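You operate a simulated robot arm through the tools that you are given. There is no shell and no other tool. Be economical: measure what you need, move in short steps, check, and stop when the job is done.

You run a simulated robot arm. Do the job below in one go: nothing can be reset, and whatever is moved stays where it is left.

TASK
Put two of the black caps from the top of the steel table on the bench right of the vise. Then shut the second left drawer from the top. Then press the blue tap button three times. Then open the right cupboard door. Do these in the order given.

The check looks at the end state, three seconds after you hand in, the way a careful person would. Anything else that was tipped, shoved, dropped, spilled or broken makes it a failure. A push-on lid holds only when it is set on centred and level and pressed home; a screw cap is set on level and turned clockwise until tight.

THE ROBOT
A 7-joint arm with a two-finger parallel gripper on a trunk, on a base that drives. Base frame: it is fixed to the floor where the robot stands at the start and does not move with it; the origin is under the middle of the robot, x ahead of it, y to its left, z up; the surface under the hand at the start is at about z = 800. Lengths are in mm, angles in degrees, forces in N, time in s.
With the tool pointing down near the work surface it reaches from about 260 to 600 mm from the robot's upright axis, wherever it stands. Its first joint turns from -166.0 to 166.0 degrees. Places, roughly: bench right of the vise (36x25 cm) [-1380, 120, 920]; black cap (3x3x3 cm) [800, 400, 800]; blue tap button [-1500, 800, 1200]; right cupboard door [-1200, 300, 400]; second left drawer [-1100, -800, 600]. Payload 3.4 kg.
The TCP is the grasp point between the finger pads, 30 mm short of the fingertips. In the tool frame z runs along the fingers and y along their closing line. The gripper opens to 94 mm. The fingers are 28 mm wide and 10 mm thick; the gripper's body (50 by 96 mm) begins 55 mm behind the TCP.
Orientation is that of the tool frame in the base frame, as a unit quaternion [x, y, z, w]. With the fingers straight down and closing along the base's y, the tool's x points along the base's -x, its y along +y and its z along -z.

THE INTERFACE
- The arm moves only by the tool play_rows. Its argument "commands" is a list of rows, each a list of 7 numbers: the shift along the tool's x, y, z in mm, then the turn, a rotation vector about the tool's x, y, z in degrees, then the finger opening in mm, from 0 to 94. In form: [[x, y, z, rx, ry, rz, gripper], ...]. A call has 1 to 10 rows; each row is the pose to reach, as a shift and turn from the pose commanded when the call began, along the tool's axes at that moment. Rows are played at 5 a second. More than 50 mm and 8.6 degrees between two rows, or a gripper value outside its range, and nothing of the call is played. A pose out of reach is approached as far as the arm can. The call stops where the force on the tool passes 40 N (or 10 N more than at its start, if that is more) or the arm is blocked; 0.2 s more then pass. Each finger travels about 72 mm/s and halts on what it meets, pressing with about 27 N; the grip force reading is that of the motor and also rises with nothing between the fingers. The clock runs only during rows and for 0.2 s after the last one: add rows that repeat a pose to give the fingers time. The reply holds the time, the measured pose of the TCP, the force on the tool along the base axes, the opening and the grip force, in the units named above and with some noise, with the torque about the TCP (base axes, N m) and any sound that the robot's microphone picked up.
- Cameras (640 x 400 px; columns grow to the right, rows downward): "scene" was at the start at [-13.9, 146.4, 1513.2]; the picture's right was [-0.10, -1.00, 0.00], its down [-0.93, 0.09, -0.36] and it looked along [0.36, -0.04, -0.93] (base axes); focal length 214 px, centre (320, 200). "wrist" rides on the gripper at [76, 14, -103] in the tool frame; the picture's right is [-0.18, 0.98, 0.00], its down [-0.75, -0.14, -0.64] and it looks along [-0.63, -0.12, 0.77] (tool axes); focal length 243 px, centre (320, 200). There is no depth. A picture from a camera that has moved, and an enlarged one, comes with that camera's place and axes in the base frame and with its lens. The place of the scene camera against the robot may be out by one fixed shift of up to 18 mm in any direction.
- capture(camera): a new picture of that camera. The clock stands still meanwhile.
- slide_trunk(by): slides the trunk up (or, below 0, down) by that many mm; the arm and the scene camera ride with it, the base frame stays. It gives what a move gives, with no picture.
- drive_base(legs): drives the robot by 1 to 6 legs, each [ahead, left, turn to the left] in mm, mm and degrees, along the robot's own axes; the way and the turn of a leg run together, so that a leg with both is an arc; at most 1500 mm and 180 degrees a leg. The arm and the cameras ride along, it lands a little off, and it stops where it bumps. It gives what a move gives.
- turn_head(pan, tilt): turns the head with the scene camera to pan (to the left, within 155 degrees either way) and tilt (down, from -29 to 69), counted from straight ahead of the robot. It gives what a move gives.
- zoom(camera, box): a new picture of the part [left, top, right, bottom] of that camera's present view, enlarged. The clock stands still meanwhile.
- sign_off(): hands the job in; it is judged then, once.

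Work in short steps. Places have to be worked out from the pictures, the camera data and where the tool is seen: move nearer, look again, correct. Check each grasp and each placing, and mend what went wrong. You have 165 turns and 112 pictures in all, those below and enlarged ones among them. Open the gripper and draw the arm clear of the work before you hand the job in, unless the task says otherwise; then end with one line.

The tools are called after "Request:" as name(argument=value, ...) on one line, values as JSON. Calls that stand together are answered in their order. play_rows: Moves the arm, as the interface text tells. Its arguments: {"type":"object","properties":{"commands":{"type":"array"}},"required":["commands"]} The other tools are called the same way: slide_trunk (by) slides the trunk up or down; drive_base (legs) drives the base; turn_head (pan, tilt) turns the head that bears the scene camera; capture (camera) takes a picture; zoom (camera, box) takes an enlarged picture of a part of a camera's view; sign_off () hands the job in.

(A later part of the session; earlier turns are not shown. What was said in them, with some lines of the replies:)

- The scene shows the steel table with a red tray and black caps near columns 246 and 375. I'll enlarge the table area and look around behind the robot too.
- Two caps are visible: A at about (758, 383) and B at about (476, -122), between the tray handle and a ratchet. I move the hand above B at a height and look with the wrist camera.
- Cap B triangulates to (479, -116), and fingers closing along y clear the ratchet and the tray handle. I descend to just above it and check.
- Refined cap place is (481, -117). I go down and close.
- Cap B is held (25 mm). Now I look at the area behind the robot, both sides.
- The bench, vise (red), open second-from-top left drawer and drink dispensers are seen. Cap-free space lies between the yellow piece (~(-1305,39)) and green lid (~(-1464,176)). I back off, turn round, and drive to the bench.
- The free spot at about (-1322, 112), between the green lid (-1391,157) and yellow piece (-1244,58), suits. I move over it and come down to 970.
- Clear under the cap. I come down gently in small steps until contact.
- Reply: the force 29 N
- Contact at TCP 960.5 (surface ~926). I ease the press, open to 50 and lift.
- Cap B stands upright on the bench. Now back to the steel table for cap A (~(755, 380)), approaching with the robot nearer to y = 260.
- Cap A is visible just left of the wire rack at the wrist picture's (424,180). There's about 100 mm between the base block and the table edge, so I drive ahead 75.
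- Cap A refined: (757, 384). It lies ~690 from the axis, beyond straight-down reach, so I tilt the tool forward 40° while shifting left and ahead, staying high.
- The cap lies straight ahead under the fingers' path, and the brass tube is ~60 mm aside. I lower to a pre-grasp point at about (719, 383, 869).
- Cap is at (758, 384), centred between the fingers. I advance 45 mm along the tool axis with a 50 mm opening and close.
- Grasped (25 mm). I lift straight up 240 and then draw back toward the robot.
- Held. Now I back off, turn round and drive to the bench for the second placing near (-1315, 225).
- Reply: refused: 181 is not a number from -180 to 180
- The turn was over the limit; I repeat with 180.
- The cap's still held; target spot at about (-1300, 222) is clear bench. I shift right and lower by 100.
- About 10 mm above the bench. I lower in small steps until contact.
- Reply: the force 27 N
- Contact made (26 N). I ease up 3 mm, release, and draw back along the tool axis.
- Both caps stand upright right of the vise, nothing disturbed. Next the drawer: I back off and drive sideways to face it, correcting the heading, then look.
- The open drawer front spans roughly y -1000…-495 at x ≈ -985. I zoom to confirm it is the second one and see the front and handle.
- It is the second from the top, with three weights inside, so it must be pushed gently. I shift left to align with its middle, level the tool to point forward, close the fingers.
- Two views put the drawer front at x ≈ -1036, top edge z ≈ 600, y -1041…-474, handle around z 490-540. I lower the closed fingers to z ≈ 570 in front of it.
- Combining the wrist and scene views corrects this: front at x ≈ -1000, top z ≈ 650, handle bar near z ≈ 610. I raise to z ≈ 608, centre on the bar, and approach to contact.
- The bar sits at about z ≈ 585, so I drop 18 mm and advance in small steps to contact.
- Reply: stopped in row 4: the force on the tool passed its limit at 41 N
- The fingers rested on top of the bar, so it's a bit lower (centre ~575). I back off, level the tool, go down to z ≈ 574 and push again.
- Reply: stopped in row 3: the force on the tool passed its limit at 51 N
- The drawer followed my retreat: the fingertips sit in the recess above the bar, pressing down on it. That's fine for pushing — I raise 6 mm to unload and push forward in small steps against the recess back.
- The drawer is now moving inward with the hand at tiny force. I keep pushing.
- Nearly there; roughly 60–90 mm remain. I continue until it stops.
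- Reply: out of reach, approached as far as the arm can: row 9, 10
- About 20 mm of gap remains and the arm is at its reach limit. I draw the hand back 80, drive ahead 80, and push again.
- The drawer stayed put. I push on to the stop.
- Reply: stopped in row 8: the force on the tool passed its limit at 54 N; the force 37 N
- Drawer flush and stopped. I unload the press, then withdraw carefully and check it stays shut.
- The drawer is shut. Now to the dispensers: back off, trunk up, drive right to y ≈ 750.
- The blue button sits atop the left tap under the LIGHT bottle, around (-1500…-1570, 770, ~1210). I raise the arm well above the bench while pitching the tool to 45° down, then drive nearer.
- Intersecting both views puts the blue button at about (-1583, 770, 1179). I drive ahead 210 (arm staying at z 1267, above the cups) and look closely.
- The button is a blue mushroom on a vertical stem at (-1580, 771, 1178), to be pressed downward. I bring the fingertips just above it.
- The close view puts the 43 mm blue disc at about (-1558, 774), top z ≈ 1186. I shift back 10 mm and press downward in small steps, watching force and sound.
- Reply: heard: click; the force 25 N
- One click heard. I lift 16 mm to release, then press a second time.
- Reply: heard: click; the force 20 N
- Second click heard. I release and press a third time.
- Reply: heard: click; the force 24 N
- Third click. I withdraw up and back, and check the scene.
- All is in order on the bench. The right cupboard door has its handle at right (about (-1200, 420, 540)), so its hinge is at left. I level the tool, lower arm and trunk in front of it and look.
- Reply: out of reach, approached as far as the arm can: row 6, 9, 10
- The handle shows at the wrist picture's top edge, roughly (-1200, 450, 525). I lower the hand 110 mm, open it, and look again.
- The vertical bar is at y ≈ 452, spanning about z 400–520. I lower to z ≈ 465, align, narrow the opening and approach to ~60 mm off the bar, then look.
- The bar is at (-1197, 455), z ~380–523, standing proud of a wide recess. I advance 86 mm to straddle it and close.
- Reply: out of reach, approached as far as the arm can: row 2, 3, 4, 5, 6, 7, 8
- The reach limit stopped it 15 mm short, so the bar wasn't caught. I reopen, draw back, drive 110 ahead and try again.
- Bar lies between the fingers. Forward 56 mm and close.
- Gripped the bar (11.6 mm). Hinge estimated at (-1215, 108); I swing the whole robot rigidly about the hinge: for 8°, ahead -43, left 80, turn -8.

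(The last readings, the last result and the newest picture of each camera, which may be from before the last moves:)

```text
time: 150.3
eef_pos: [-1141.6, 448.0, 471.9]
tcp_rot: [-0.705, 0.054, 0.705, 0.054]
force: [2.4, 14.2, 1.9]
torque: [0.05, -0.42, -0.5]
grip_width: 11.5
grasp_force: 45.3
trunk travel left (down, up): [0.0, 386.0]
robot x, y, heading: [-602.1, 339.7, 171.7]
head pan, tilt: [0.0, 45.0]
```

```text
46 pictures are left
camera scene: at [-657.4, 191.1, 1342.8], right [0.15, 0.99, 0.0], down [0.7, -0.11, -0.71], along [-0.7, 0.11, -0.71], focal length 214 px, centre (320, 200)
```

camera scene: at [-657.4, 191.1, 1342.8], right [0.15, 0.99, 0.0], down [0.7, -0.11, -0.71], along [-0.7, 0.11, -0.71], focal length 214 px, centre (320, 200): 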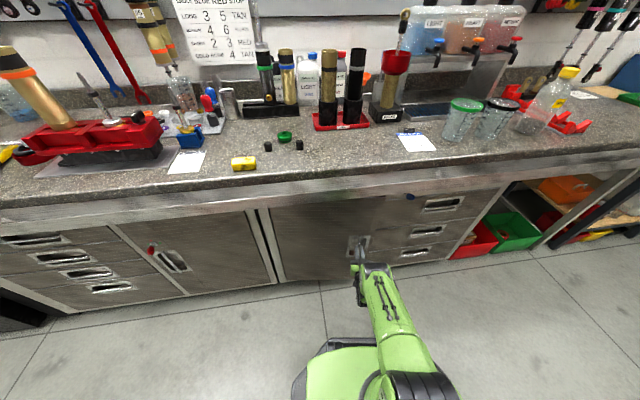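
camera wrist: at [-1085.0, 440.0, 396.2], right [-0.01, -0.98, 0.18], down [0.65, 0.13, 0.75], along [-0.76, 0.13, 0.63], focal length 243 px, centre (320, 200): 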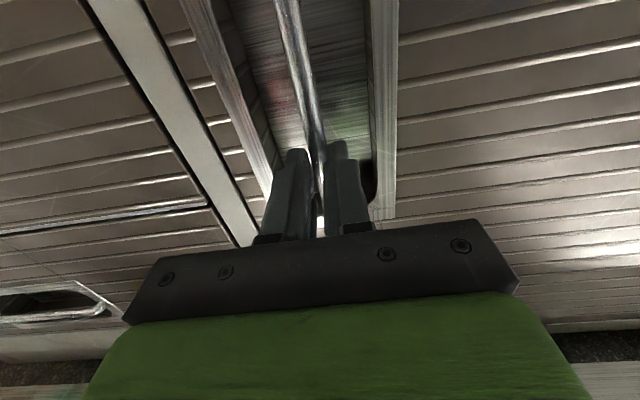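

The door is opening (≈8°) with a 14 N side load. I continue with slightly less leftward travel.

Request:
drive_base(legs=[[-43, 74, -8]])

Request:
drive_base(legs=[[-43, 78, -8]])

```text
time: 151.7
eef_pos: [-1098.0, 433.6, 471.0]
tcp_rot: [-0.699, 0.101, 0.701, 0.099]
force: [0.3, -0.1, 0.2]
torque: [0.27, -0.08, 0.03]
grip_width: 11.6
grasp_force: 45.3
trunk travel left (down, up): [0.0, 386.0]
robot x, y, heading: [-577.1, 253.4, 163.4]
head pan, tilt: [0.0, 45.0]
stopped in leg 1: the force on the tool passed its limit at 45 N (the readings are from after the stop); the commanded pose is now the measured one
```

```text
time: 152.8
eef_pos: [-1054.3, 414.3, 472.2]
tcp_rot: [-0.691, 0.149, 0.692, 0.147]
force: [-9.5, -22.3, 1.2]
torque: [0.3, -0.52, 0.68]
grip_width: 11.7
grasp_force: 45.1
trunk travel left (down, up): [0.0, 386.0]
robot x, y, heading: [-567.8, 163.2, 155.5]
head pan, tilt: [0.0, 45.0]
```

The data fit a hinge nearer (-1237, 55). With that, the next 8° step is about ahead -52, left 84.

Request:
drive_base(legs=[[-52, 84, -8]])

Request:
capture(camera="scene")

```text
time: 154.1
eef_pos: [-1006.9, 383.9, 471.7]
tcp_rot: [-0.678, 0.199, 0.679, 0.198]
force: [-0.3, -0.2, 0.4]
torque: [0.02, -0.17, 0.01]
grip_width: 11.3
grasp_force: 44.8
trunk travel left (down, up): [0.0, 386.0]
robot x, y, heading: [-554.1, 68.5, 147.4]
head pan, tilt: [0.0, 45.0]
stopped in leg 1: the force on the tool passed its limit at 42 N (the readings are from after the stop); the commanded pose is now the measured one
```

```text
45 pictures are left
camera scene: at [-668.7, -50.3, 1342.6], right [0.54, 0.84, 0.0], down [0.6, -0.38, -0.71], along [-0.6, 0.38, -0.71], focal length 214 px, centre (320, 200)
```

scene: 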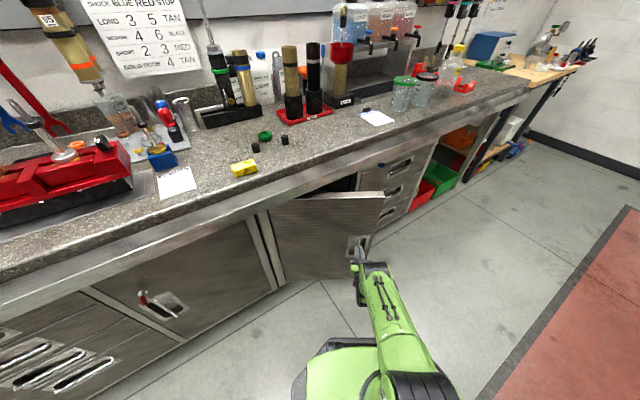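

Refit: hinge (-1242, 61), door ~28° open. I continue with two more 8° steps.

Request:
drive_base(legs=[[-52.6, 80.3, -8], [-52.6, 80.3, -8]])

Request:
drive_base(legs=[[-52.6, 80.3, -8]])

```text
time: 156.3
eef_pos: [-928.0, 307.8, 472.1]
tcp_rot: [-0.645, 0.289, 0.646, 0.288]
force: [1.2, -0.3, -1.0]
torque: [0.29, 0.01, -0.01]
grip_width: 11.7
grasp_force: 44.7
trunk travel left (down, up): [0.0, 386.0]
robot x, y, heading: [-579.9, -120.2, 131.2]
head pan, tilt: [0.0, 45.0]
stopped in leg 2: the force on the tool passed its limit at 41 N (the readings are from after the stop); the commanded pose is now the measured one
```

```text
time: 157.4
eef_pos: [-898.1, 259.3, 471.7]
tcp_rot: [-0.624, 0.333, 0.624, 0.333]
force: [23.4, 14.6, -0.4]
torque: [-0.12, -0.31, -0.9]
grip_width: 11.5
grasp_force: 45.0
trunk travel left (down, up): [0.0, 386.0]
robot x, y, heading: [-619.1, -212.8, 123.5]
head pan, tilt: [0.0, 45.0]
```

Door ~52° open, robot clear of the bench. Two more steps with a small outward correction.

Request:
drive_base(legs=[[-51.5, 74, -8], [-51.5, 79, -8]])

Request:
capture(camera="scene")

```text
time: 158.8
eef_pos: [-875.2, 209.0, 470.7]
tcp_rot: [-0.6, 0.374, 0.601, 0.373]
force: [0.8, -1.1, -0.2]
torque: [0.08, -0.32, 0.09]
grip_width: 11.0
grasp_force: 44.7
trunk travel left (down, up): [0.0, 386.0]
robot x, y, heading: [-656.7, -295.4, 115.5]
head pan, tilt: [0.0, 45.0]
stopped in leg 2: the force on the tool passed its limit at 47 N (the readings are from after the stop); the commanded pose is now the measured one
```

```text
44 pictures are left
camera scene: at [-812.2, -341.3, 1342.6], right [0.9, 0.43, 0.0], down [0.3, -0.64, -0.71], along [-0.3, 0.64, -0.71], focal length 214 px, centre (320, 200)
```

scene: 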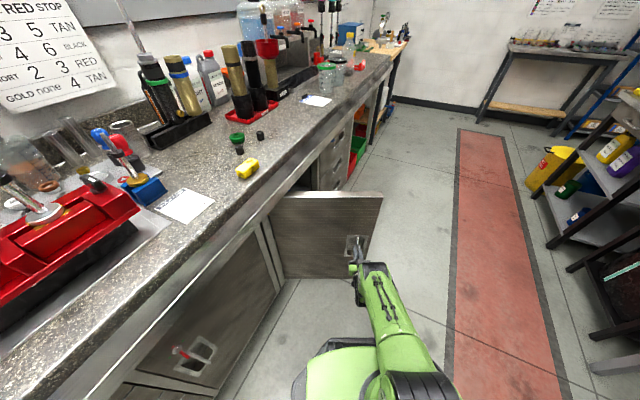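

About 60° open. Two more steps to get it near 75°.

Request:
drive_base(legs=[[-52, 78, -8]])

Request:
drive_base(legs=[[-52, 78, -8]])

Request:
capture(camera="scene")

```text
time: 159.9
eef_pos: [-859.9, 155.2, 472.1]
tcp_rot: [-0.572, 0.416, 0.574, 0.413]
force: [-30.2, -8.0, -0.4]
torque: [-0.02, -0.53, 0.82]
grip_width: 11.1
grasp_force: 44.8
trunk travel left (down, up): [0.0, 386.0]
robot x, y, heading: [-713.1, -374.3, 107.6]
head pan, tilt: [0.0, 45.0]
```

```text
time: 161.3
eef_pos: [-853.2, 104.1, 473.0]
tcp_rot: [-0.543, 0.452, 0.546, 0.449]
force: [-0.3, -1.4, -0.1]
torque: [0.14, -0.55, 0.08]
grip_width: 11.1
grasp_force: 45.0
trunk travel left (down, up): [0.0, 386.0]
robot x, y, heading: [-774.7, -437.2, 99.6]
head pan, tilt: [0.0, 45.0]
stopped in leg 1: the force on the tool passed its limit at 45 N (the readings are from after the stop); the commanded pose is now the measured one
```

```text
43 pictures are left
camera scene: at [-937.7, -444.6, 1342.6], right [0.99, 0.17, 0.0], down [0.12, -0.7, -0.71], along [-0.12, 0.7, -0.71], focal length 214 px, centre (320, 200)
```

scene: 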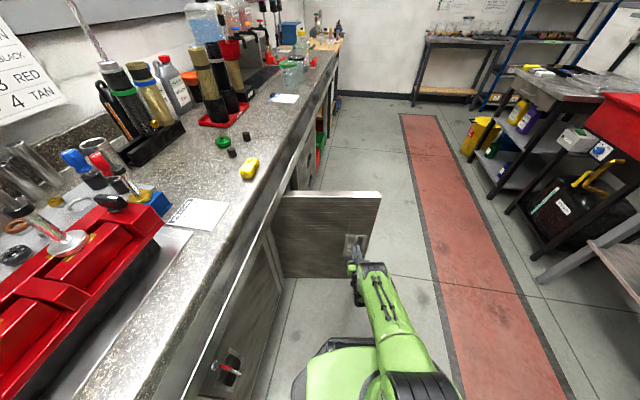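

The door is ~76° open. I release the bar and withdraw straight back.

Request:
play_rows(commands=[[0, 0, 0, 0, 0, 0, 20], [0, 0, 0, 0, 0, 0, 34], [0, 0, 0, 0, 0, 0, 34], [0, 0, -20, 0, 0, 0, 34], [0, 0, -45, 0, 0, 0, 34], [0, 0, -75, 0, 0, 0, 34]])

Request:
drive_base(legs=[[-250, 0, 0]])

Request:
capture(camera="scene")

```text
time: 162.7
eef_pos: [-840.5, 28.4, 472.7]
tcp_rot: [-0.543, 0.453, 0.546, 0.449]
force: [-0.4, 0.4, -0.4]
torque: [-0.02, 0.02, -0.02]
grip_width: 34.2
grasp_force: 0.1
trunk travel left (down, up): [0.0, 386.0]
robot x, y, heading: [-777.1, -440.5, 99.6]
head pan, tilt: [0.0, 45.0]
```

```text
time: 164.5
eef_pos: [-796.9, -224.1, 470.4]
tcp_rot: [-0.542, 0.454, 0.546, 0.449]
force: [-0.1, 0.1, -0.6]
torque: [0.01, 0.02, -0.03]
grip_width: 34.1
grasp_force: 0.1
trunk travel left (down, up): [0.0, 386.0]
robot x, y, heading: [-733.5, -693.6, 99.3]
head pan, tilt: [0.0, 45.0]
```

```text
42 pictures are left
camera scene: at [-895.2, -697.2, 1342.6], right [0.99, 0.16, 0.0], down [0.12, -0.7, -0.71], along [-0.12, 0.7, -0.71], focal length 214 px, centre (320, 200)
```

scene: 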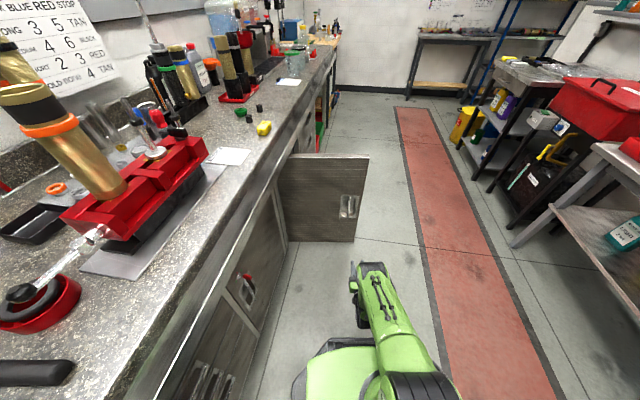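

The door stays wide open and the caps are in place. One last look at the drawers with the head turned left.

Request:
turn_head(pan=75, tilt=55)

Request:
capture(camera="scene")

```text
time: 166.0
eef_pos: [-795.3, -223.5, 472.2]
tcp_rot: [-0.542, 0.453, 0.547, 0.449]
force: [0.3, 0.1, 0.7]
torque: [0.02, 0.01, -0.01]
grip_width: 34.0
grasp_force: 0.1
trunk travel left (down, up): [0.0, 386.0]
robot x, y, heading: [-731.5, -692.9, 99.2]
head pan, tilt: [75.0, 55.0]
```

```text
41 pictures are left
camera scene: at [-953.6, -770.2, 1329.2], right [0.1, 1.0, 0.0], down [0.82, -0.08, -0.57], along [-0.57, 0.06, -0.82], focal length 214 px, centre (320, 200)
```

scene: 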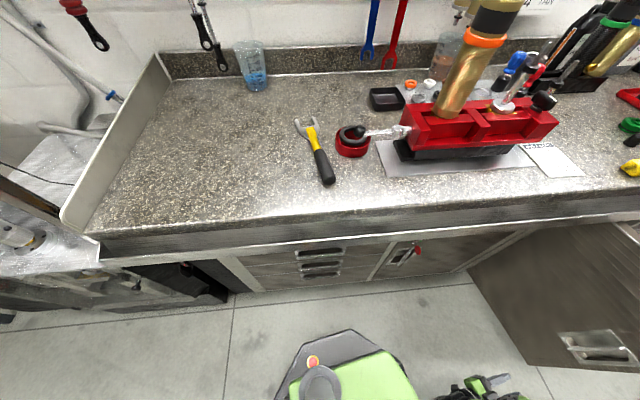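

Everything is in its end state: drawers flush, door open, both caps standing, gripper open and clear. I hand in.

Request:
sign_off()

```text
The job is handed in.
```

I did all four jobs in order and handed in: two black caps stand on the bench right of the vise, the second left drawer is shut, the blue tap button was pressed three times (three clicks heard), and the right cupboard door is open about 76°.
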